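You operate a simulated robot arm through the tools that you are given. There is no shell and no other tool. Be economical: measure what you need, move in short steps, check, and stop when the job is done.

You are at the controls of a simulated robot arm. One attempt, no reset.

Task
Put things in order on the top of the mending bench. At the end: the beige cleaning pad stands where the black iron weight stood; the black iron weight stands where the soft brush stood; the orange stone (marked "Jasper") stands where the beige cleaning pad stood; the soft brush is on the grey backing board; whatever was shut is shut again. Leave all else as you found it, and nothing knocked over.

It is judged by the outcome, as a careful person would: the job done as asked, and still so three seconds after it is handed in. It fails if anything else is knocked over, pushed out of place, dropped, spilled or broken.

Robot
A 7-joint arm with a two-finger parallel gripper, fixed in place. Base frame: the origin is at the foot of the arm, x ahead of it, y to its left, z up; the work surface is at about z = 0. Units: m, degrees, N and s.
With the tool pointing down near the work surface it reaches from about 0.24 to 0.62 m from the base axis. Its first joint turns from -66.0 to 66.0 degrees. Payload 2.6 kg.
Tool frame: the origin (TCP) lies between the finger pads and is the grasp point; the fingertips stand 0.03 m ahead of it; z points along the fingers, y is the line along which they close. The gripper opens to 0.094 m. The fingers are 0.028 m wide and 0.01 m thick; the gripper's body (0.05 by 0.096 m) begins 0.055 m behind the TCP.
Orientation is that of the tool frame in the base frame, as a unit quaternion [x, y, z, w]. With the fingers straight down and closing along the base's y, the tool's x points along the base's -x, its y along +y and its z along -z.

Tools
- The arm moves only by the tool step_arm. Its argument "steps" is a list of rows, each a list of 7 numbers: the shift along the tool's x, y, z in m, then the turn, a rotation vector about the tool's x, y, z in degrees, then the finger opening in m, from 0 to 0.094. In form: [[tx, ty, tz, ax, ay, az, fingers], ...]. A call has 1 to 12 rows; each row shifts and turns the commanded pose from where the row before left it, along the tool's axes as they then stand. Rows are played at 5 a second. More than 0.05 m and 8.6 degrees between two rows, or a gripper value outside its range, and nothing of the call is played. A pose out of reach is approached as far as the arm can. The call stops where the force on the tool passes 40 N (or 10 N more than at its start, if that is more) or the arm is blocked; 0.2 s more then pass. Each finger travels about 0.072 m/s and halts on what it meets, pressing with about 32 N; the grip force reading is that of the motor and also rises with nothing between the fingers. The clock runs only during rows and for 0.2 s after the last one: add rows that do not move to give the fingers time. It gives the time, the measured TCP pose, the force on the tool (base axes), the opening and the grip force at its end, in the units of the frame above (readings bear some noise), with the torque about the TCP (base axes, N m) and any sound that the robot's microphone picked up, and new pictures: "views" is both (left out), scene, wrist or none.
- Cameras (640 x 400 px; columns grow to the right, rows downward): "scene" is fixed at [0.0566, 0.4563, 0.5644]; the picture's right is [-0.50, -0.87, 0.00], its down [-0.49, 0.28, -0.82] and it looks along [0.71, -0.41, -0.57] (base axes); focal length 321 px, centre (320, 200). "wrist" rides on the gripper at [0.076, 0.014, -0.102] in the tool frame; the picture's right is [-0.18, 0.98, 0.00], its down [-0.75, -0.14, -0.64] and it looks along [-0.63, -0.12, 0.77] (tool axes); focal length 243 px, centre (320, 200).
- probe_pixels(camera, pixels): there is no depth. For up to 12 entries [column, row, z] of the newest picture of that camera ("zoom" is the newest enlarged one), the place [x, y] in the base frame at which the ray of that pixel passes the height z, good to about 0.002 m. No time passes.
- inspect(camera, box): a new picture of the part [left, top, right, bottom] of that camera's present view, enlarged. No time passes.
- job_done(): hands the job in; it is judged then, once.

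Keep the steps short. Do not move on a guess: measure, check each grasp and each placing, and mend mistakes. In all there are 80 turns and 200 pictures (those below and enlarged ones count). Leave the gripper open and the arm clear of the work at the hand-in unless told otherwise, and finish with a single line.

The tools are called after "Call:" as a command line: name --pt "numbers of a row" for each row, then --argument value for the rest, lists and objects as JSON in quotes. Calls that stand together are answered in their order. step_arm: Moves the arm, as the interface text tells. Its arguments: {"type":"object","properties":{"steps":{"type":"array","items":{"type":"array","items":{"type":"number"}}},"views":{"type":"string","enum":["both","scene","wrist","none"]}},"required":["steps"]} The other tools are called the same way: probe_pixels (camera, pixels) gives the place at which the rays of pixels pass given heights; inspect (camera, box) takes an enlarged picture of a part of a camera's view; job_done () hands the job in.

At the start:

```text
time: 0.0
position: [0.4092, -0.1216, 0.3283]
ee_rot: [0.0, 1.0, 0.001, 0.0]
ft_force: [0.2, -0.3, 0.0]
wrist_torque: [0.03, 0.0, -0.01]
width: 0.0937
finger_force: 0.1
```

scene: 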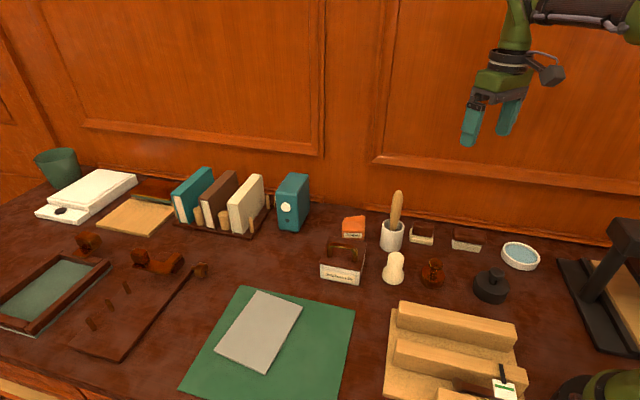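
wrist: 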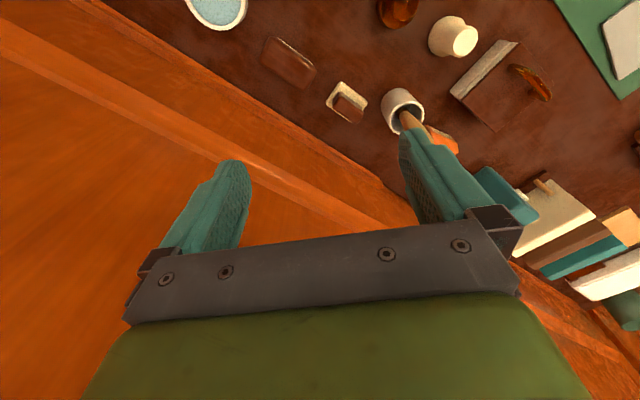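

I see a row of small items at the back right and a green mat with a grey board on it. I'll enlarge these areas to identify them.

Call:
inspect --camera "scene" --box '[300, 180, 560, 320]'

Call:
inspect --camera "scene" --box '[360, 240, 640, 400]'

Call:
inspect --camera "scene" --box '[0, 140, 320, 400]'

Call:
inspect --camera "wrist" --box '[180, 0, 640, 200]'

```text
2.46 times, centred on (430, 250) of scene
```

zoom: 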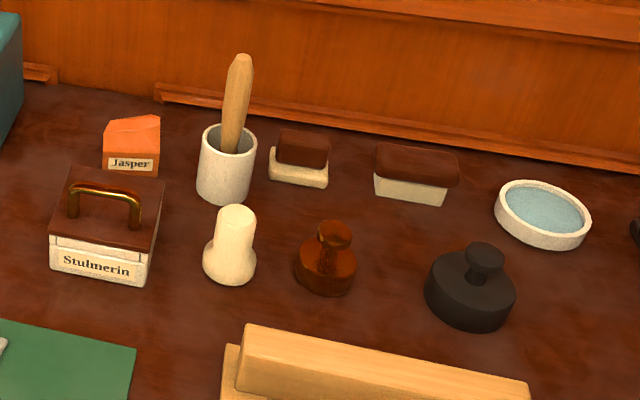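

```text
2.29 times, centred on (500, 320) of scene
```

zoom: 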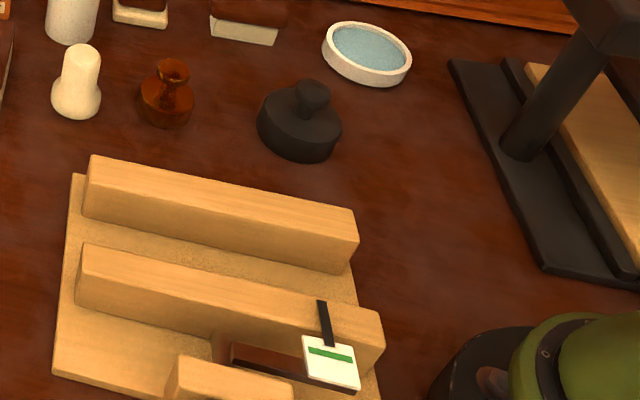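

```text
1.54 times, centred on (160, 270) of scene
```

zoom: 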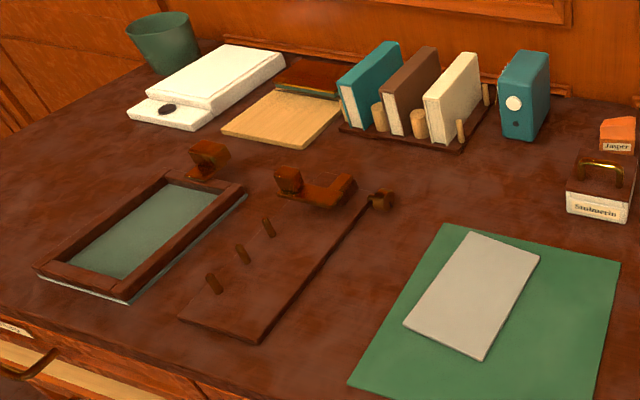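

```text
1.39 times, centred on (410, 100) of wrist
```

zoom: 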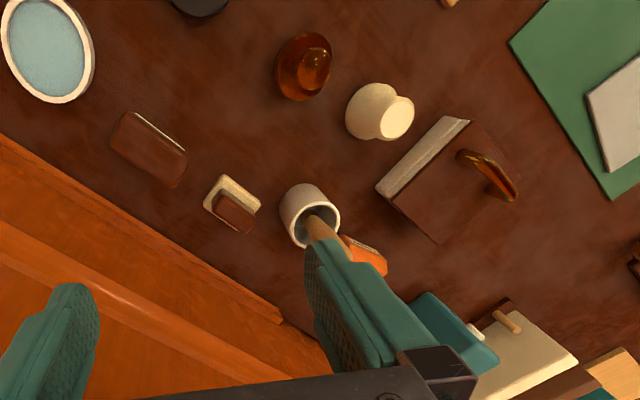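

I need positions of the candidates. Probing the base points of the objects in the scene picture.

Call:
probe_pixels --camera "scene" --pixels '[[353, 236, 0.02], [391, 246, 0.0], [421, 242, 0.0], [466, 248, 0.0], [520, 262, 0.0], [490, 297, 0.0], [432, 284, 0.0], [393, 280, 0.0], [340, 283, 0.0], [258, 330, 0.0], [297, 228, 0.0], [600, 280, 0.0]]'

Call:
probe_pixels --camera "wrist" --pixels '[[288, 62, 0.02], [346, 103, 0.02], [441, 140, 0.03], [397, 10, 0.02], [453, 38, 0.02], [500, 85, 0.03], [403, 110, 0.02]]'

```text
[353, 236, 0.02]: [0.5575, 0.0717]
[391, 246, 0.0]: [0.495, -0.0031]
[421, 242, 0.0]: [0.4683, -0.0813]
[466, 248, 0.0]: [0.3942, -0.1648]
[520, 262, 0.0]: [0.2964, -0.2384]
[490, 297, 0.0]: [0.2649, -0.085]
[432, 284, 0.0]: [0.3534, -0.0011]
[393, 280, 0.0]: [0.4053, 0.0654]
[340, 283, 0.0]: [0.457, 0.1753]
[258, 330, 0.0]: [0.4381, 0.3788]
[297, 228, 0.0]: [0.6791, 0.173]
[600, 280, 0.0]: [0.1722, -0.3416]
```

```text
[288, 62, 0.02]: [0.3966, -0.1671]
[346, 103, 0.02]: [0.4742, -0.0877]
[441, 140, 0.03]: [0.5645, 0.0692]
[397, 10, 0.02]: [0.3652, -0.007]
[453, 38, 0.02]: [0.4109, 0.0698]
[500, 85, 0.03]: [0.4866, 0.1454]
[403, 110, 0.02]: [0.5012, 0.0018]
```

The candidates for pad and brush are near (0.47,-0.09) and (0.395,-0.165), and the cream knob is at (0.41,0.07). I'll lower the arm over the first two for a closer look, staying well above everything.

Call:
step_arm --pt "-0.01 -0.01 0.04 0 0 0 0.094" --pt "-0.01 -0.01 0.04 0 0 0 0.094" --pt "0 0 0.04 0 0 0 0.094" --pt "0 0 0 0 0 0 0.094" --views "wrist"

Call:
inspect --camera "wrist" --box '[160, 0, 480, 200]'

```text
time: 1.0
position: [0.4283, -0.1445, 0.2076]
ee_rot: [0.0, 1.0, -0.001, 0.0]
ft_force: [0.0, 0.7, 1.1]
wrist_torque: [0.02, 0.01, 0.0]
width: 0.0939
finger_force: 0.0
```

wrist: 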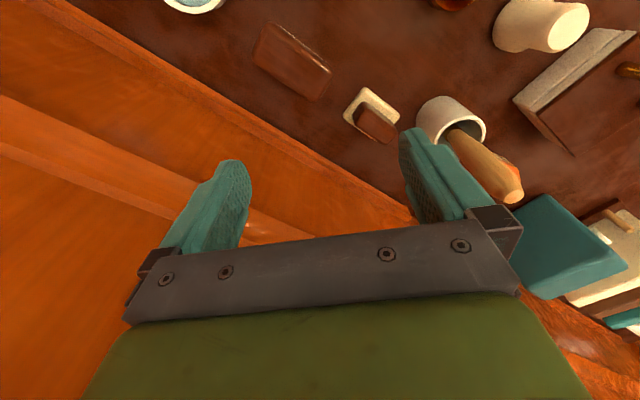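

```text
2.00 times, centred on (320, 100) of wrist
```

zoom: 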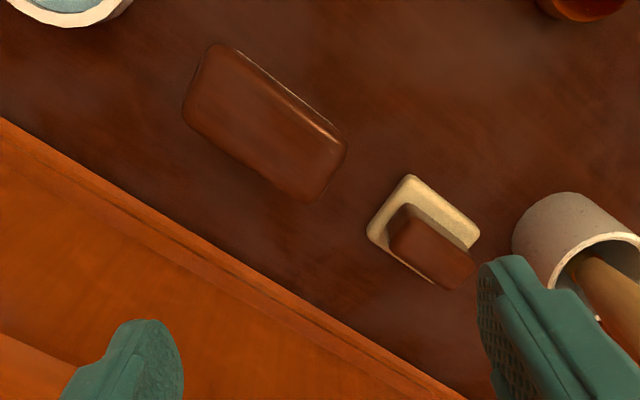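

So the soft brush is the brown-backed one with pale bristles at (0.395,-0.165), and the beige pad with the brown grip is at (0.47,-0.088). I'll probe the brush corners and the pad corners for centre and orientation, and the wall edge too.

Call:
probe_pixels --camera "zoom" --pixels '[[212, 44, 0.04], [183, 112, 0.04], [308, 202, 0.04], [346, 148, 0.04], [410, 176, 0.012], [481, 234, 0.012], [367, 232, 0.012], [392, 248, 0.03], [442, 290, 0.03], [474, 264, 0.03], [0, 120, 0.0], [460, 396, 0.0]]'

Call:
inspect --camera "scene" --box '[400, 210, 500, 270]'

```text
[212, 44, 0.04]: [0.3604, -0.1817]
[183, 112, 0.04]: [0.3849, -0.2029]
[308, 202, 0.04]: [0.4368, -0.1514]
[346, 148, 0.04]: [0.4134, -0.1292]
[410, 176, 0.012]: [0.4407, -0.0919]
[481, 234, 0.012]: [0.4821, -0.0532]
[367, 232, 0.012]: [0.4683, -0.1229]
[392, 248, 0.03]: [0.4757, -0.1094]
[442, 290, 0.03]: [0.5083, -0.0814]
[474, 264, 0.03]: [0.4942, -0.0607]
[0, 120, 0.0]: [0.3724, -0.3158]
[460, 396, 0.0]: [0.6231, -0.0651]
```

```text
6.40 times, centred on (450, 240) of scene
```

zoom: 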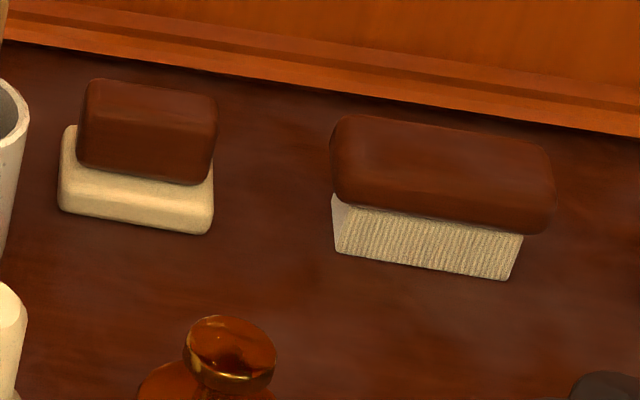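

The brush's long axis lies at 45°, parallel to the wall, and it measures about 0.073 × 0.033 m. Its top is at z≈0.038. I'll turn the tool so the fingers close across its narrow side, move over it, and look again.

Call:
step_arm --pt "0 0 0 0 0 -7.5 0.094" --pt "0 0 0 0 0 -7.5 0.094" --pt "0 0 0 0 0 -7.5 0.094" --pt "0 0 0 0 0 -7.5 0.094" --pt "0 0 0 0 0 -7.5 0.094" --pt "0 0 0 0 0 -7.5 0.094" --pt "0.019 0.0017 0.03 0 0 0 0.094" --pt "0.019 0.0017 0.03 0 0 0 0.094" --pt "0 0 0 0 0 0 0.094" --views "both"

```text
time: 3.0
position: [0.3996, -0.1677, 0.1492]
ee_rot: [-0.382, 0.924, 0.0, -0.001]
ft_force: [-0.3, 0.0, -0.7]
wrist_torque: [-0.02, -0.06, 0.02]
width: 0.094
finger_force: 0.1
```

scene: 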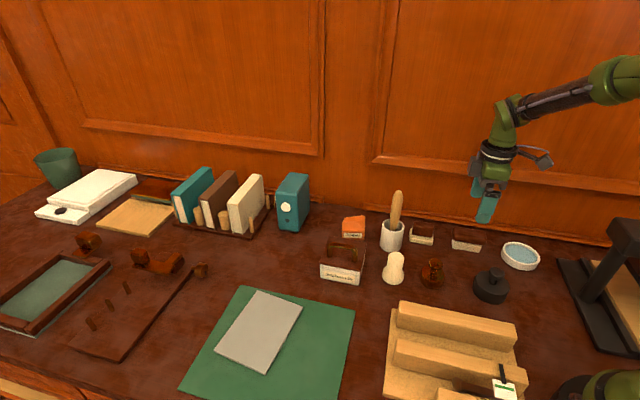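
wrist: 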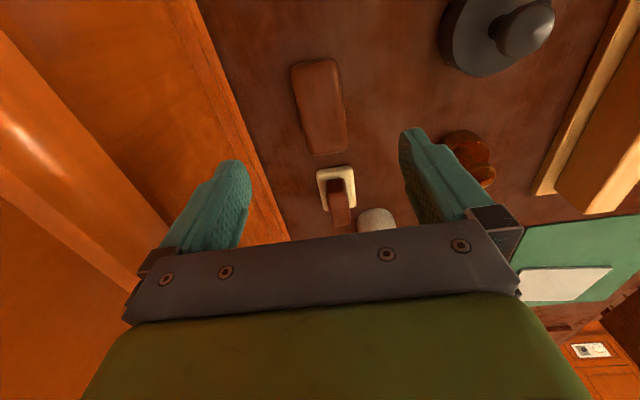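

Aligned with the brush. Probing its top corners once more and the black weight from this view.

Call:
probe_pixels --camera "wrist" --pixels '[[292, 66, 0.038], [336, 59, 0.038], [347, 150, 0.036], [308, 155, 0.036], [524, 28, 0.05], [318, 171, 0.014], [350, 165, 0.014]]'

Call:
inspect --camera "scene" --box '[450, 220, 550, 310]'

Call:
inspect --camera "scene" --box '[180, 270, 380, 400]'

```text
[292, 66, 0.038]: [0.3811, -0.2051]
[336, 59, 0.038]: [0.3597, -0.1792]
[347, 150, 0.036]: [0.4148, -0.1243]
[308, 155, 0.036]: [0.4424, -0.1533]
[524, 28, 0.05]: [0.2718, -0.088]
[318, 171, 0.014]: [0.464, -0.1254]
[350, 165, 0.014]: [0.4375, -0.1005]
```

```text
4.44 times, centred on (500, 265) of scene
```

zoom: 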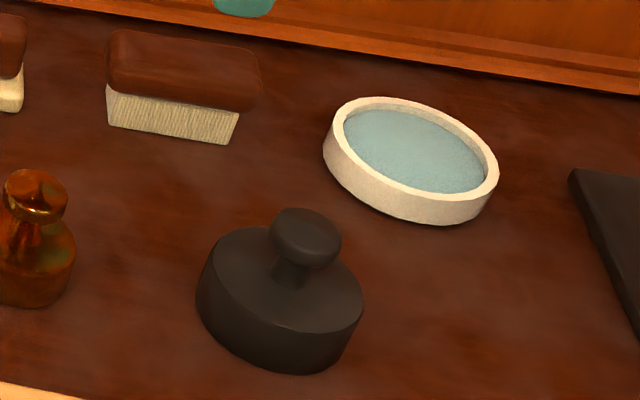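

```text
3.08 times, centred on (280, 335) of scene
```

zoom: 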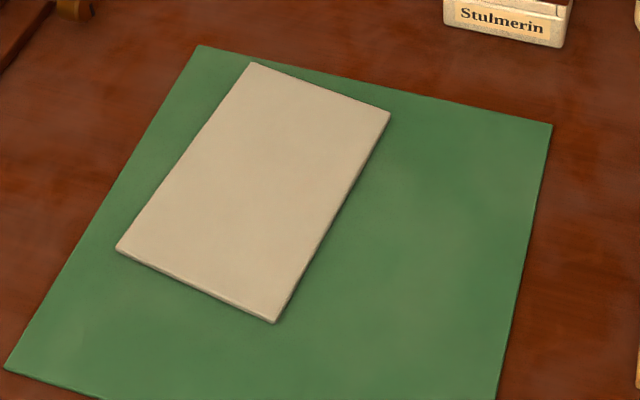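

Brush centre (0.400,-0.166) coincides with the TCP. Descending straight to z≈0.034 and stopping short of closing.

Call:
step_arm --pt "0 0 0.04 0 0 0 0.094" --pt "0 0 0.04 0 0 0 0.094" --pt "0 0 0.02 0 0 0 0.094" --pt "0 0 0.013 0 0 0 0.094" --pt "0 0 0 0 0 0 0.094" --views "both"

Call:
inspect --camera "scene" --box '[410, 190, 530, 270]'

```text
time: 4.2
position: [0.3985, -0.1662, 0.0366]
ee_rot: [-0.382, 0.924, 0.001, -0.001]
ft_force: [-0.3, -0.4, 0.4]
wrist_torque: [-0.03, -0.01, 0.03]
width: 0.0938
finger_force: 0.0
```

scene: 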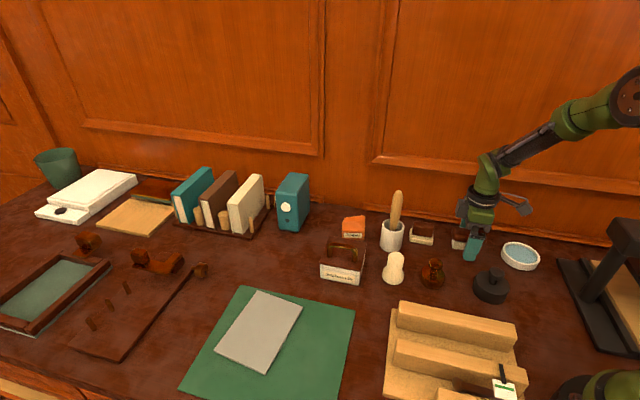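
wrist: 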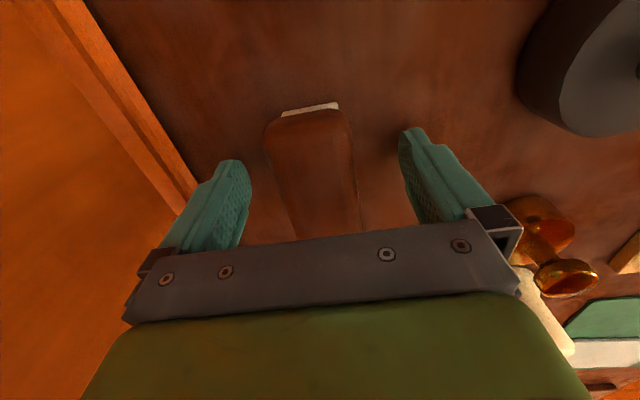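

```text
5.00 times, centred on (470, 230) of scene
```

zoom: 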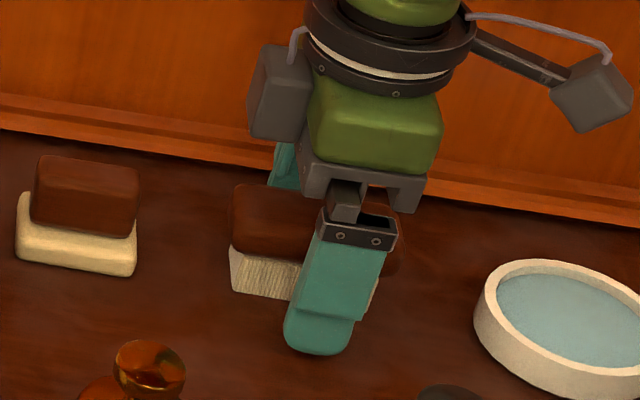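

The brush is between the fingers, about centred. Closing gently in place.

Call:
step_arm --pt "0 0 0 0 0 0 0.05" --pt "0 0 0 0 0 0 0.03" --pt "0 0 0 0 0 0 0.01" --pt "0 0 0 0 0 0 0.01" --pt "0 0 0 0 0 0 0.01" --pt "0 0 0 0 0 0 0.01" --views "none"

```text
time: 5.6
position: [0.3985, -0.1662, 0.0348]
ee_rot: [-0.383, 0.924, 0.0, -0.001]
ft_force: [0.5, -1.4, -0.8]
wrist_torque: [-0.02, -0.02, 0.0]
width: 0.0436
finger_force: 31.6
```

The fingers hold 0.044 m at 32 N, so the brush is gripped. I'll lift it and check.

Call:
step_arm --pt "0 0 -0.02 0 0 0 0.01" --pt "0 0 -0.04 0 0 0 0.01" --pt "0 0 -0.05 0 0 0 0.01" --pt "0 0 -0.05 0 0 0 0.01" --pt "0 0 -0.05 0 0 0 0.01" --pt "0 0 0 0 0 0 0.01" --views "both"

```text
time: 7.0
position: [0.3972, -0.1672, 0.2445]
ee_rot: [-0.383, 0.924, 0.0, -0.001]
ft_force: [0.4, -0.2, -0.2]
wrist_torque: [-0.01, -0.01, 0.01]
width: 0.044
finger_force: 32.4
```

scene: 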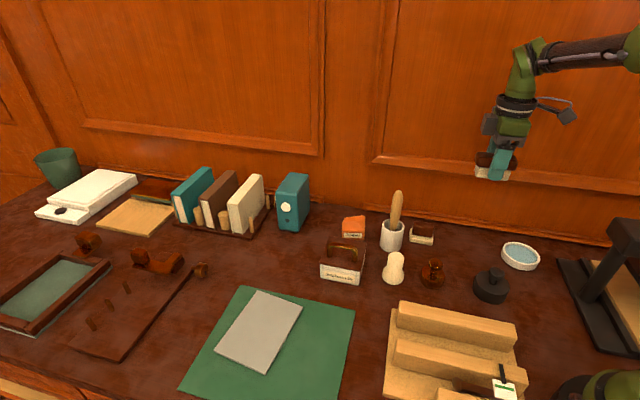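
wrist: 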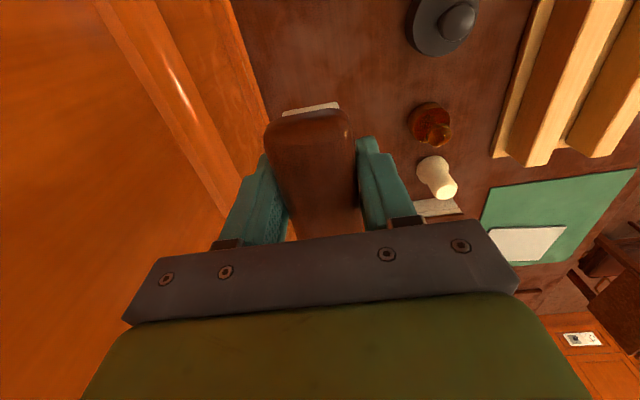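

The brush is lifted and level. Probing the grey board's corners for the placing point.

Call:
probe_pixels --camera "scene" --pixels '[[258.2, 290.2, 0.005], [302.7, 306.4, 0.005], [265.4, 374.6, 0.005], [214.1, 350.6, 0.005]]'

```text
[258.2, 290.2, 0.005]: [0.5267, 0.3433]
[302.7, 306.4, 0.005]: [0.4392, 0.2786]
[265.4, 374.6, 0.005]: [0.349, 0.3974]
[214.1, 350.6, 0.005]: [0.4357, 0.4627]
```

Board centre is ≈(0.438,0.371). I'll carry the brush across at z≈0.245 to above (0.432,0.366).

Call:
step_arm --pt "-0.0332 0.0295 0 0 0 0 0.01" --pt "-0.0332 0.0295 0 0 0 0 0.01" --pt "-0.0332 0.0295 0 0 0 0 0.01" --pt "-0.0332 0.0295 0 0 0 0 0.01" --pt "-0.0332 0.0295 0 0 0 0 0.01" --pt "-0.0332 0.0295 0 0 0 0 0.01" --pt "-0.0332 0.0295 0 0 0 0 0.01" --pt "-0.0332 0.0295 0 0 0 0 0.01" --pt "-0.0332 0.0295 0 0 0 0 0.01" --pt "-0.0332 0.0295 0 0 0 0 0.01" --pt "-0.0332 0.0295 0 0 0 0 0.01" --pt "-0.0332 0.0295 0 0 0 8 0.01" --views "both"

```text
time: 9.6
position: [0.432, 0.3683, 0.2444]
ee_rot: [-0.316, 0.949, 0.0, -0.001]
ft_force: [-0.2, -0.4, -0.8]
wrist_torque: [0.0, 0.02, -0.01]
width: 0.044
finger_force: 32.2
```

scene: 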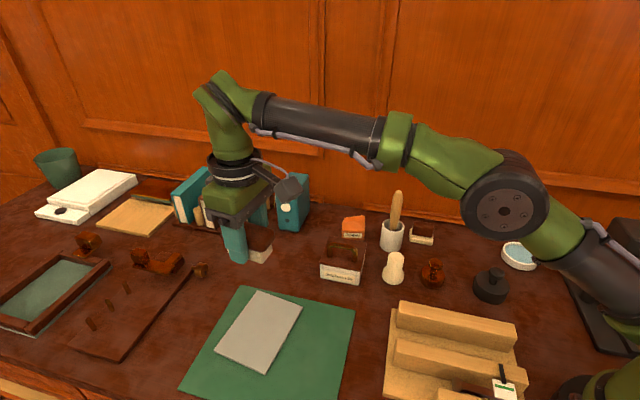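
wrist: 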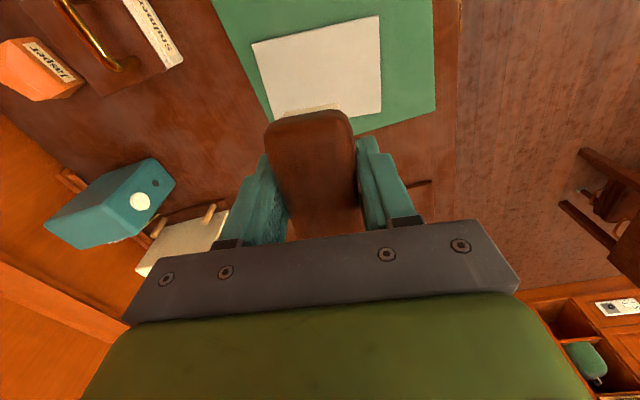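

Above the board and aligned with it. Lowering the brush to just above the board.

Call:
step_arm --pt "0 0 0.045 0 0 0 0.01" --pt "0 0 0.045 0 0 0 0.01" --pt "0 0 0.045 0 0 0 0.01" --pt "0 0 0.04 0 0 0 0.01" --pt "0 0 0.015 0 0 0 0.01" --pt "0 0 0 0 0 0 0.01" --views "both"

Call:
inspect --camera "scene" --box '[190, 270, 350, 380]'

```text
time: 11.0
position: [0.4326, 0.3647, 0.0554]
ee_rot: [-0.317, 0.948, 0.0, 0.0]
ft_force: [0.6, -0.1, -0.3]
wrist_torque: [0.0, 0.02, -0.01]
width: 0.0437
finger_force: 32.1
```

scene: 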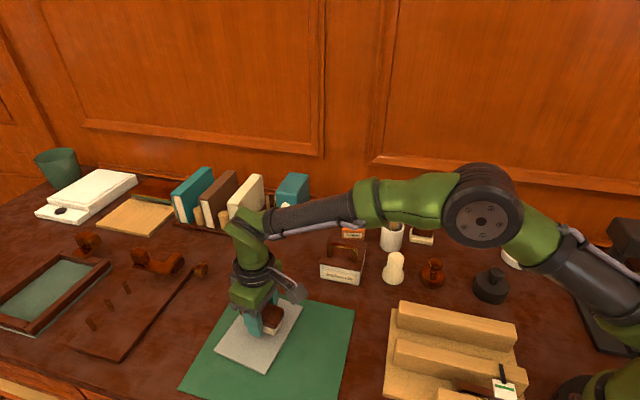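
wrist: 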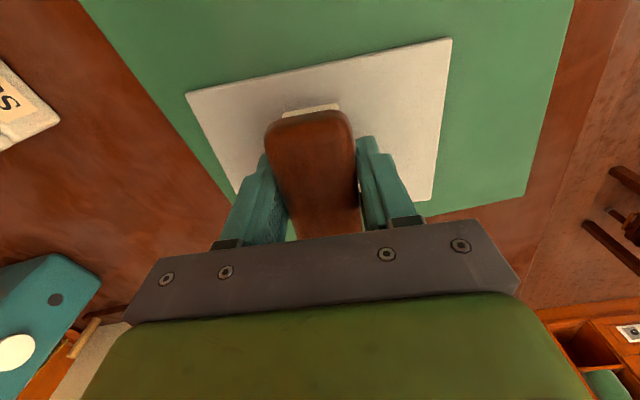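

```text
3.64 times, centred on (270, 325) of scene
```

zoom: 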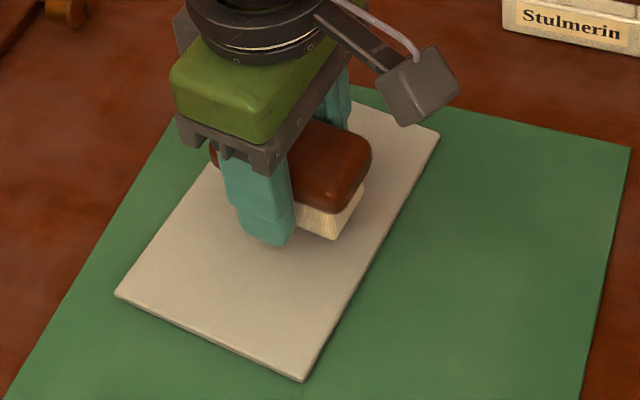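

It hangs over the board's middle. Lowering in small steps until I feel contact.

Call:
step_arm --pt "0 0 0.004 0 0 0 0.01" --pt "0 0 0.003 0 0 0 0.01" --pt "0 0 0.002 0 0 0 0.01" --pt "0 0 0.002 0 0 0 0.01" --pt "0 0 0 0 0 0 0.01" --views "none"

```text
time: 12.2
position: [0.4319, 0.3651, 0.0444]
ee_rot: [-0.316, 0.949, 0.001, 0.002]
ft_force: [-2.8, -2.3, 15.6]
wrist_torque: [-0.17, 0.2, -0.06]
width: 0.0436
finger_force: 32.0
```

Contact with 15 N upward at z≈0.0444. I'll ease up 1 mm, open, and lift clear.

Call:
step_arm --pt "0 0 -0.001 0 0 0 0.01" --pt "0 0 0 0 0 0 0.03" --pt "0 0 0 0 0 0 0.05" --pt "0 0 0 0 0 0 0.07" --pt "0 0 0 0 0 0 0.09" --pt "0 0 -0.03 0 0 0 0.09" --pt "0 0 -0.05 0 0 0 0.09" --pt "0 0 -0.05 0 0 0 0.09" --pt "0 0 -0.05 0 0 0 0.09" --pt "0 0 0 0 0 0 0.09" --views "both"

Call:
inspect --camera "scene" --box '[190, 270, 350, 380]'

```text
time: 14.4
position: [0.4303, 0.3661, 0.2257]
ee_rot: [-0.317, 0.948, 0.001, 0.0]
ft_force: [0.3, 0.3, -1.8]
wrist_torque: [-0.03, -0.01, -0.03]
width: 0.0901
finger_force: 0.1
```

scene: 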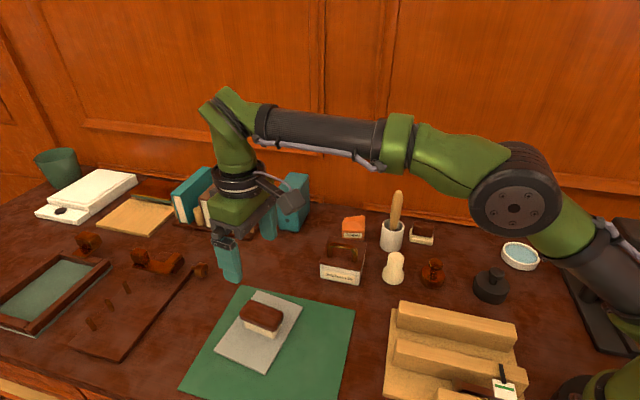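
wrist: 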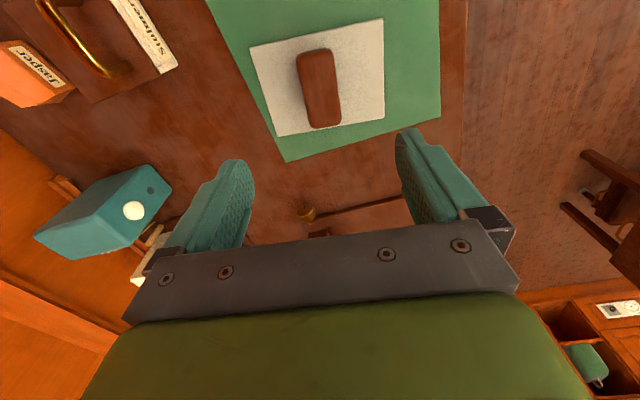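

```text
3.64 times, centred on (270, 325) of scene
```

zoom: 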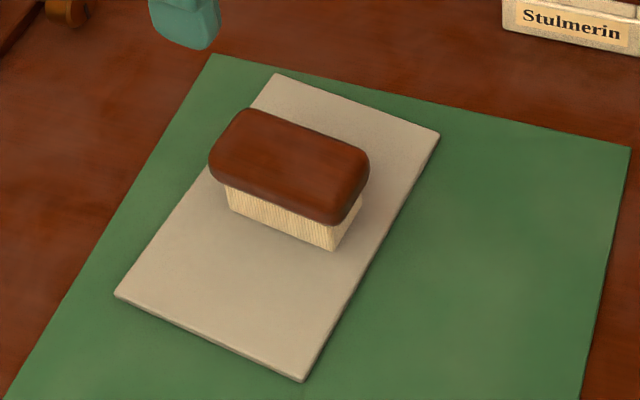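

The brush stands on the board. Next is the black weight. I'll move back to above it with some height to spare: to about (0.30,-0.09,0.23), tool turned back 8°.

Call:
probe_pixels --camera "scene" --pixels '[[516, 345, 0.01], [398, 310, 0.05], [517, 325, 0.05], [432, 284, 0.0]]'

Call:
step_arm --pt "0.0313 -0.0198 0 0 0 -8 0.09" --pt "0.0342 -0.0228 0 0 0 0 0.09" --pt "0.0342 -0.0228 0 0 0 0 0.09" --pt "0.0342 -0.0228 0 0 0 0 0.09" --pt "0.0342 -0.0228 0 0 0 0 0.09" --pt "0.0342 -0.0228 0 0 0 0 0.09" --pt "0.0342 -0.0228 0 0 0 0 0.09" --pt "0.0342 -0.0228 0 0 0 0 0.09" --pt "0.0342 -0.0228 0 0 0 0 0.09" --pt "0.0342 -0.0228 0 0 0 0 0.09" --pt "0.0342 -0.0228 0 0 0 0 0.09" --pt "0 0 0 0 0 0 0.09" --views "both"

```text
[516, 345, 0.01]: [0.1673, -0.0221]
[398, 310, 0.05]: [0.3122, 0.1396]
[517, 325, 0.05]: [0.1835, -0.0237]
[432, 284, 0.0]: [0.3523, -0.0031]
```

```text
time: 17.0
position: [0.3386, -0.0757, 0.223]
ee_rot: [-0.384, 0.924, -0.001, 0.001]
ft_force: [0.9, 0.3, -0.7]
wrist_torque: [-0.01, 0.04, 0.01]
width: 0.0901
finger_force: 0.1
```

scene: 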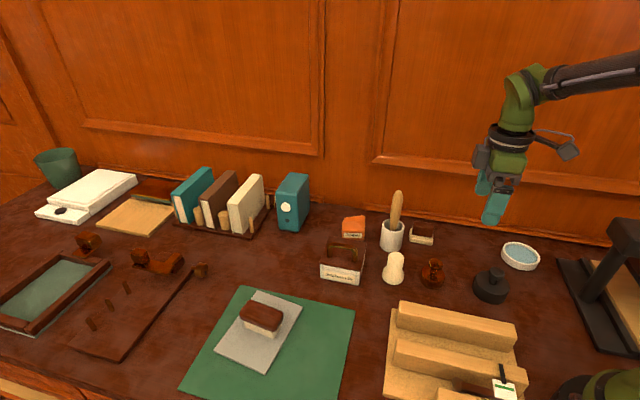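
wrist: 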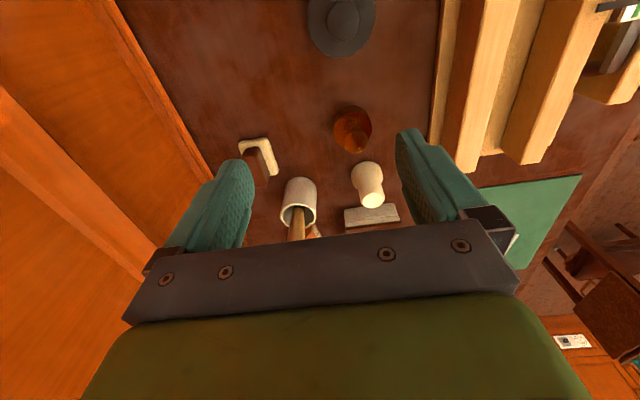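

The weight shows at (342,25). Enlarging it to measure.

Call:
inspect --camera "wrist" --box '[280, 0, 400, 75]'

```text
5.33 times, centred on (340, 38) of wrist
```

zoom: 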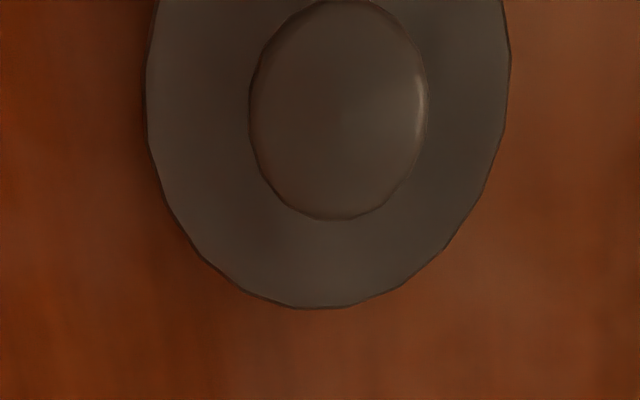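

Call:
probe_pixels --camera "zoom" --pixels '[[147, 60, 0.025], [511, 60, 0.025], [320, 308, 0.025], [250, 108, 0.055], [427, 108, 0.055], [338, 0, 0.055], [338, 220, 0.055]]'

Call:
probe_pixels --camera "scene" --pixels '[[495.2, 268, 0.06], [488, 282, 0.06], [503.2, 282, 0.06], [473.6, 288, 0.02], [508.5, 288, 0.02], [496, 303, 0.0], [478, 295, 0.0]]'

Call:
inspect --camera "scene" --box '[460, 260, 524, 308]'

```text
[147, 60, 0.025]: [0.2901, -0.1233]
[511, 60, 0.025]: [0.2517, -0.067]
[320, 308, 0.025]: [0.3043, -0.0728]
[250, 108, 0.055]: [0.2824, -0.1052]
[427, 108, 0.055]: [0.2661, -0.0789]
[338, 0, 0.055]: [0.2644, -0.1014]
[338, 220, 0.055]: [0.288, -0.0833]
```

```text
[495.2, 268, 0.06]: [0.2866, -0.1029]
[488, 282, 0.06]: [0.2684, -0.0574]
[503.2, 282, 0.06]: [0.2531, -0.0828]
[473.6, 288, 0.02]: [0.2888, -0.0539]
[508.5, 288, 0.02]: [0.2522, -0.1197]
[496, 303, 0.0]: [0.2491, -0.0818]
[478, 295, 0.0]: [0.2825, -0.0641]
```

```text
8.33 times, centred on (492, 284) of scene
```

zoom: 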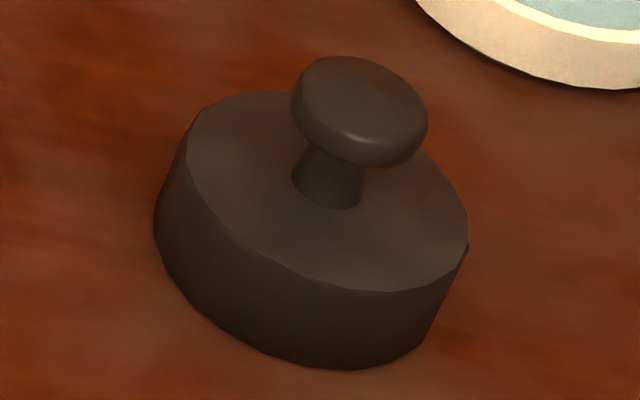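

The weight is centred at about (0.273,-0.094), with a body 0.068 m across and a knob top at ≈0.06. I'll grip it round the body. Moving above it at z≈0.12 first.

Call:
step_arm --pt "0.0295 0.017 0.03 0 0 0 0.094" --pt "0.0295 0.017 0.03 0 0 0 0.094" --pt "0 0 0.04 0 0 0 0.094" --pt "0 0 0 0 0 0 0.094" --pt "0 0 0 0 0 0 0.094" --views "both"

Call:
inspect --camera "scene" --box '[440, 220, 560, 310]'

```text
time: 18.2
position: [0.2716, -0.0906, 0.1232]
ee_rot: [-0.383, 0.924, 0.001, 0.0]
ft_force: [0.1, -0.4, -0.4]
wrist_torque: [-0.03, 0.01, 0.01]
width: 0.094
finger_force: 0.1
```

scene: 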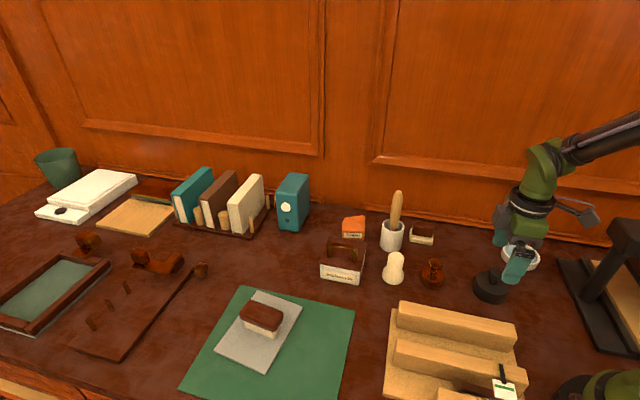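
wrist: 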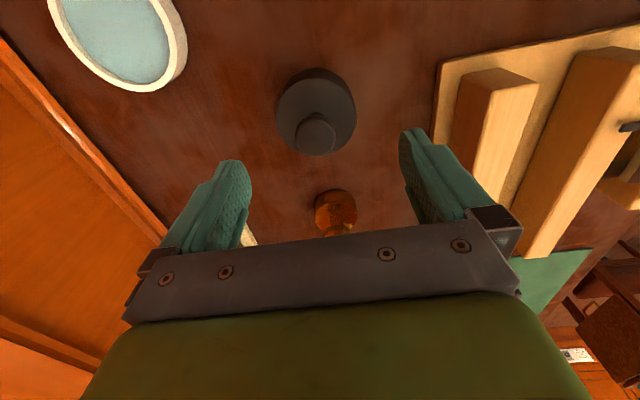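

```text
4.44 times, centred on (500, 265) of scene
```

zoom: 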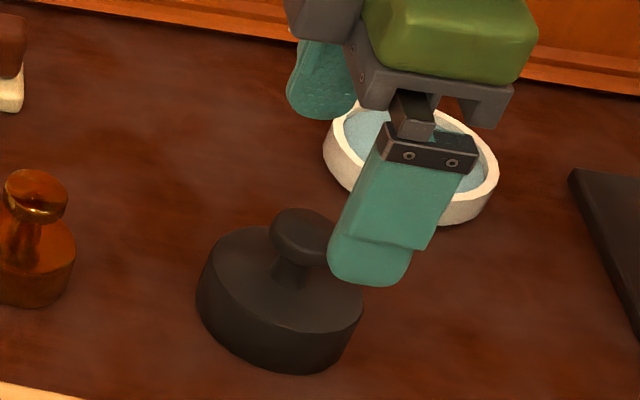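

Taking a finer fix of the weight from this nearer view.

Call:
probe_pixels --camera "wrist" --pixels '[[276, 112, 0.03], [357, 112, 0.03], [316, 157, 0.03], [297, 134, 0.055], [336, 134, 0.055], [316, 114, 0.06], [316, 156, 0.05]]'

Call:
inspect --camera "wrist" --box '[256, 60, 376, 165]'

```text
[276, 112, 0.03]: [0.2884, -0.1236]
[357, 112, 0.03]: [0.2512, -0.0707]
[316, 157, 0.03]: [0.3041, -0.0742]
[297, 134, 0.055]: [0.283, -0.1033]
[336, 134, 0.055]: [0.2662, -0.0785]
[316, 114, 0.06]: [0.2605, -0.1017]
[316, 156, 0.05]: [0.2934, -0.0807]
```

```text
3.81 times, centred on (316, 112) of wrist
```

zoom: 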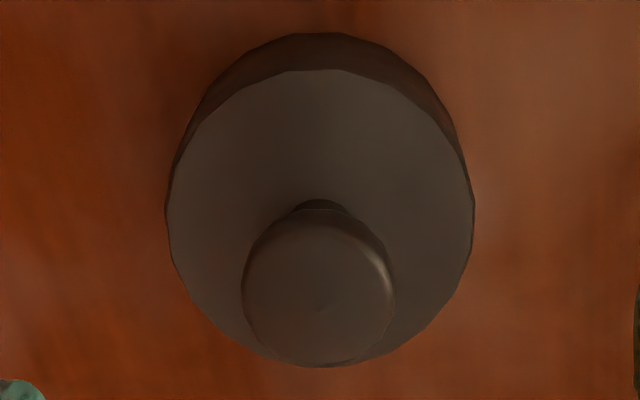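

Weight centre (0.273,-0.094) matches the TCP. Descending 0.089 m with open fingers.

Call:
step_arm --pt "0 0 0.03 0 0 0 0.094" --pt "0 0 0.03 0 0 0 0.094" --pt "0 0 0.02 0 0 0 0.094" --pt "0 0 0.009 0 0 0 0.094" --pt "0 0 0 0 0 0 0.094" --views "wrist"

Call:
inspect --camera "scene" --box '[440, 220, 560, 310]'

```text
time: 19.4
position: [0.2722, -0.0893, 0.0359]
ee_rot: [-0.381, 0.924, 0.0, 0.001]
ft_force: [0.3, 0.8, 0.8]
wrist_torque: [0.02, -0.02, 0.02]
width: 0.0939
finger_force: 0.1
```

wrist: 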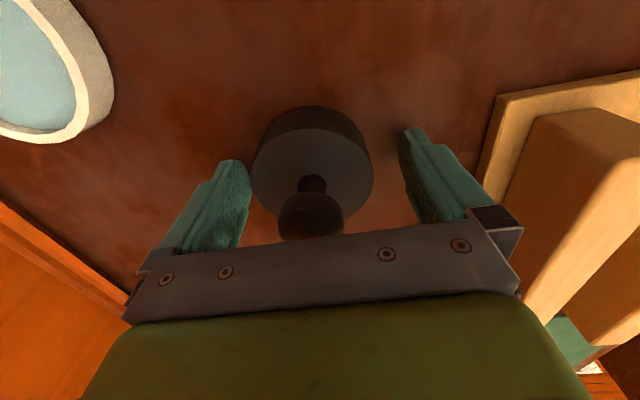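

```text
4.44 times, centred on (500, 265) of scene
```

zoom: 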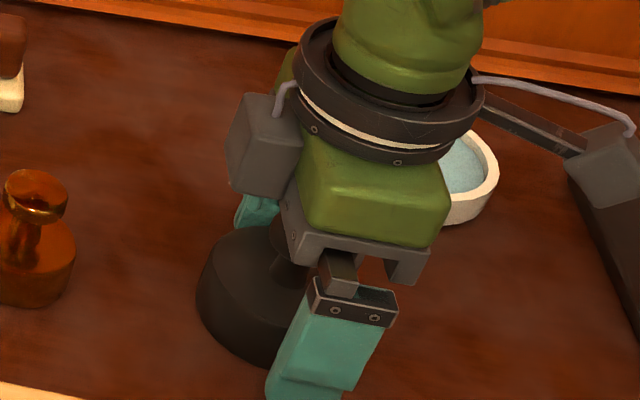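

The weight appears nearer the wall-side finger (left in the wrist view). Looking more closely before adjusting.

Call:
inspect --camera "scene" --box '[450, 250, 550, 325]'

Call:
inspect --camera "wrist" --box '[160, 90, 480, 290]'

Call:
probe_pixels --camera "wrist" --pixels '[[252, 172, 0.03], [374, 172, 0.03], [312, 172, 0.03], [240, 160, 0.01], [406, 130, 0.01]]'

```text
5.33 times, centred on (500, 288) of scene
```

zoom: 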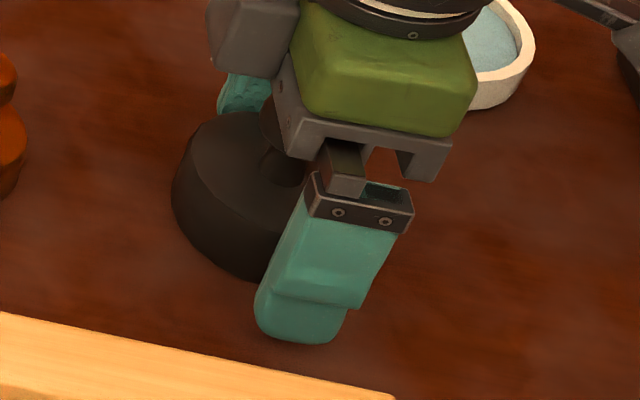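

```text
2.00 times, centred on (320, 190) of wrist
```

zoom: 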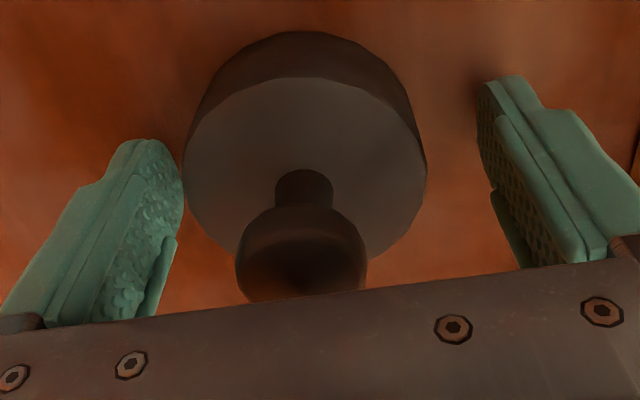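

```text
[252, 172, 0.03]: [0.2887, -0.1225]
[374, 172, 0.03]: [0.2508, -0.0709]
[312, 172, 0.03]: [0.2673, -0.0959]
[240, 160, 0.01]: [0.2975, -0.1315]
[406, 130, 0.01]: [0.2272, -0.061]
```

The midpoint between the fingers is ≈5 mm off-centre towards the rack. Shifting 5 mm toward the wall side, then closing.

Call:
step_arm --pt "0 -0.0025 0.001 0 0 0 0.094" --pt "0 -0.0025 0.001 0 0 0 0.094" --pt "0 0 0 0 0 0 0.08" --pt "0 0 0 0 0 0 0.07" --pt "0 0 0 0 0 0 0.06" --pt "0 0 0 0 0 0 0.04" --pt "0 0 0 0 0 0 0.04" --pt "0 0 0 0 0 0 0.04" --views "wrist"

```text
time: 21.2
position: [0.2754, -0.0933, 0.0338]
ee_rot: [-0.383, 0.924, 0.0, -0.001]
ft_force: [-0.7, 0.1, 0.0]
wrist_torque: [0.1, 0.13, 0.0]
width: 0.0687
finger_force: 31.7
```

wrist: 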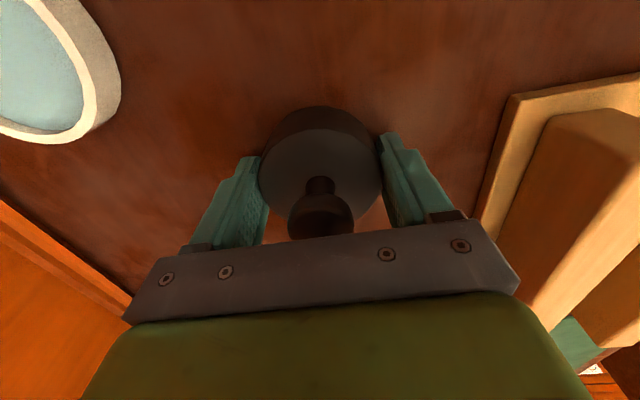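

Gripped at 0.069 m across (full diameter). Lifting a little to read the load.

Call:
step_arm --pt "0 0 -0.01 0 0 0 0.04" --pt "0 0 -0.02 0 0 0 0.04" --pt "0 0 -0.03 0 0 0 0.04" --pt "0 0 -0.03 0 0 0 0.04" --pt "0 0 0 0 0 0 0.04" --views "both"

Call:
inspect --camera "scene" --box '[440, 180, 580, 310]'

```text
time: 22.4
position: [0.2765, -0.0951, 0.1239]
ee_rot: [-0.383, 0.924, 0.001, -0.001]
ft_force: [-0.4, -0.2, -7.9]
wrist_torque: [-0.03, 0.0, 0.03]
width: 0.0687
finger_force: 32.4
```

scene: 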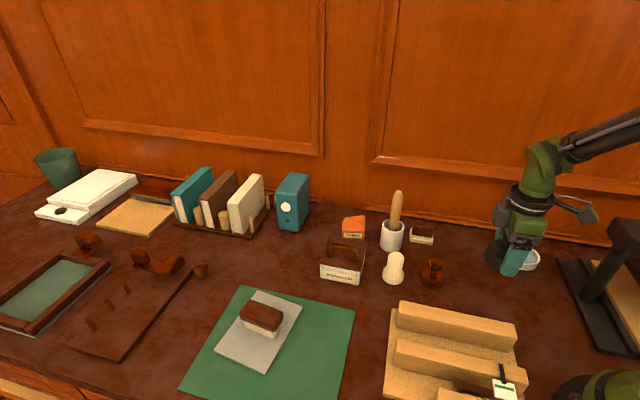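
wrist: 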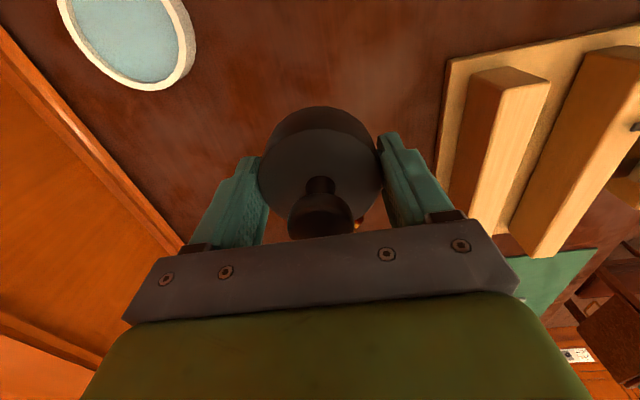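

```text
3.08 times, centred on (510, 245) of scene
```

zoom: 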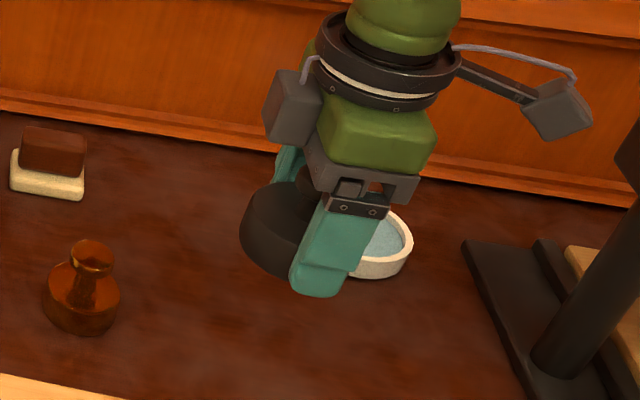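

The load is about 8 N and level. I'll carry it at z≈0.124 to the brush's old place (0.400,-0.166).

Call:
step_arm --pt "-0.00945 -0.0344 0 0 0 0 0.04" --pt "-0.00945 -0.0344 0 0 0 0 0.04" --pt "-0.00945 -0.0344 0 0 0 0 0.04" --pt "-0.00945 -0.0344 0 0 0 0 0.04" --pt "0 0 0.03 0 0 0 0.04" --pt "0 0 0.03 0 0 0 0.04" --pt "0 0 0.02 0 0 0 0.04" --pt "0 0 0 0 0 0 0.04" --views "both"

Call:
inspect --camera "scene" --box '[400, 190, 540, 290]'

```text
time: 24.2
position: [0.3974, -0.1642, 0.0432]
ee_rot: [-0.382, 0.924, 0.0, 0.0]
ft_force: [-0.3, 0.0, -8.7]
wrist_torque: [0.0, 0.0, 0.0]
width: 0.0685
finger_force: 32.0
```

scene: 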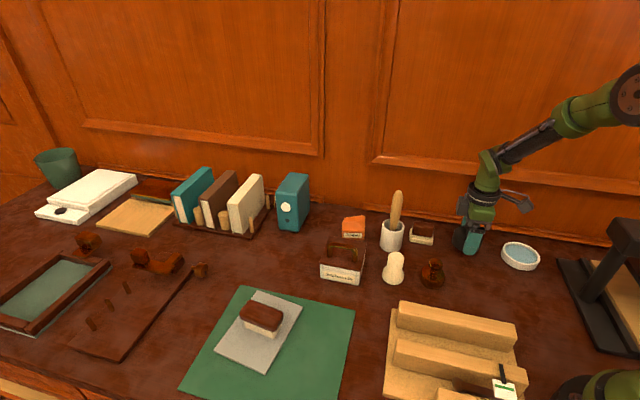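
wrist: 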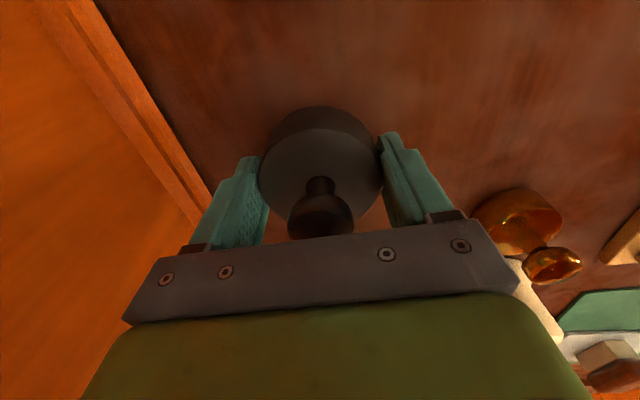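

```text
4.00 times, centred on (470, 240) of scene
```

zoom: 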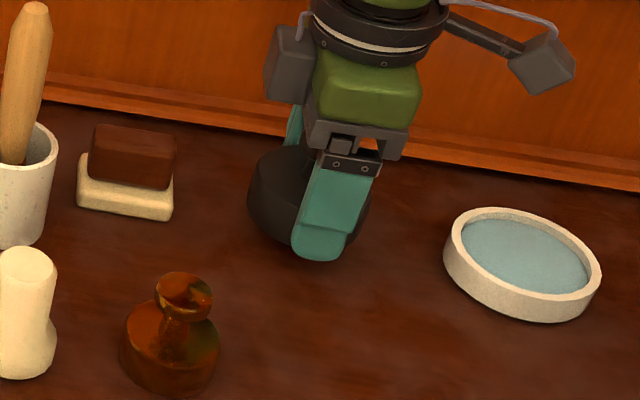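

Nearly at the spot. A 2 mm trim, then lowering to contact.

Call:
step_arm --pt "0 -0.002 0.005 0 0 0 0.04" --pt "0 0 0.003 0 0 0 0.04" --pt "0 0 0.0015 0 0 0 0.04" --pt "0 0 0 0 0 0 0.04" --views "none"

```text
time: 25.2
position: [0.3998, -0.1649, 0.0348]
ee_rot: [-0.383, 0.924, 0.0, 0.0]
ft_force: [0.5, 0.9, -8.7]
wrist_torque: [0.0, 0.04, 0.0]
width: 0.0687
finger_force: 31.4
```

Still hanging free. Lowering a further 1–2 mm.

Call:
step_arm --pt "0 0 0.001 0 0 0 0.04" --pt "0 0 0 0 0 0 0.04" --views "none"

```text
time: 25.8
position: [0.4012, -0.1641, 0.0342]
ee_rot: [-0.383, 0.924, 0.0, 0.0]
ft_force: [-0.5, -0.7, -7.5]
wrist_torque: [0.0, 0.01, 0.01]
width: 0.0684
finger_force: 32.0
```

Call:
step_arm --pt "0 0 0.001 0 0 0 0.04" --pt "0 0 0 0 0 0 0.04" --views "none"

```text
time: 26.4
position: [0.4009, -0.1641, 0.0337]
ee_rot: [-0.382, 0.924, 0.0, 0.001]
ft_force: [-6.2, 2.8, 7.1]
wrist_torque: [-0.05, 0.56, -0.1]
width: 0.0685
finger_force: 31.9
```

The weight now stands on the bench (force reversed). Opening slowly, then going straight up.

Call:
step_arm --pt "0 0 0 0 0 0 0.075" --pt "0 0 0 0 0 0 0.085" --pt "0 0 0 0 0 0 0.094" --pt "0 0 0 0 0 0 0.094" --pt "0 0 -0.02 0 0 0 0.094" --pt "0 0 -0.05 0 0 0 0.094" --pt "0 0 -0.05 0 0 0 0.094" --pt "0 0 -0.04 0 0 0 0.094" --pt "0 0 0 0 0 0 0.094" --views "both"

Call:
inspect --camera "wrist" --box '[250, 30, 490, 190]'

Call:
inspect --camera "scene" --box '[330, 190, 540, 310]'

```text
time: 28.4
position: [0.3992, -0.1664, 0.1925]
ee_rot: [-0.383, 0.924, -0.001, 0.001]
ft_force: [0.2, -0.4, -0.2]
wrist_torque: [0.01, -0.02, 0.01]
width: 0.094
finger_force: 0.1
```

scene: 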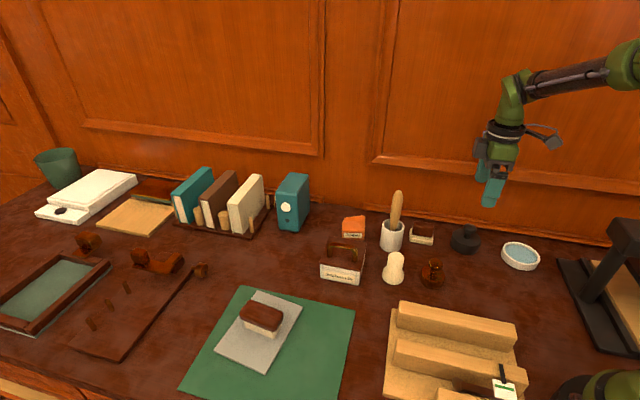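
wrist: 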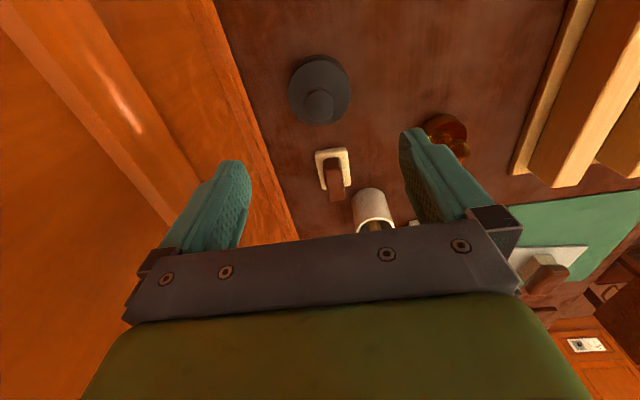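

```text
2.50 times, centred on (370, 110) of wrist
```

zoom: 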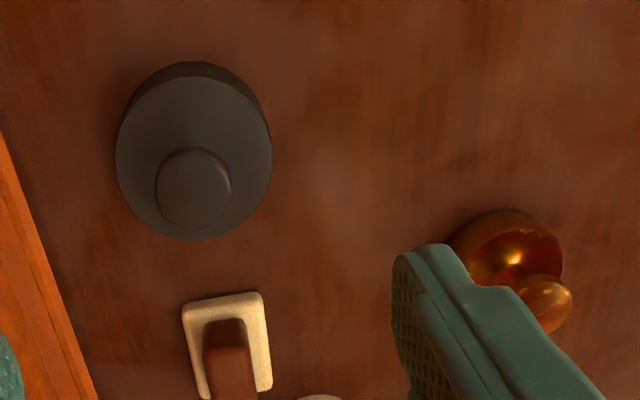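

```text
3.05 times, centred on (435, 250) of scene
```

zoom: 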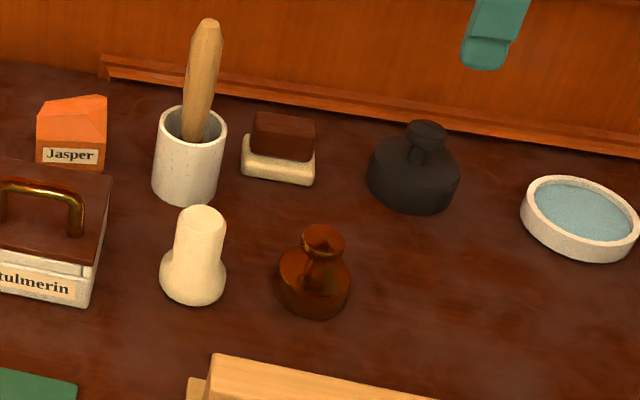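

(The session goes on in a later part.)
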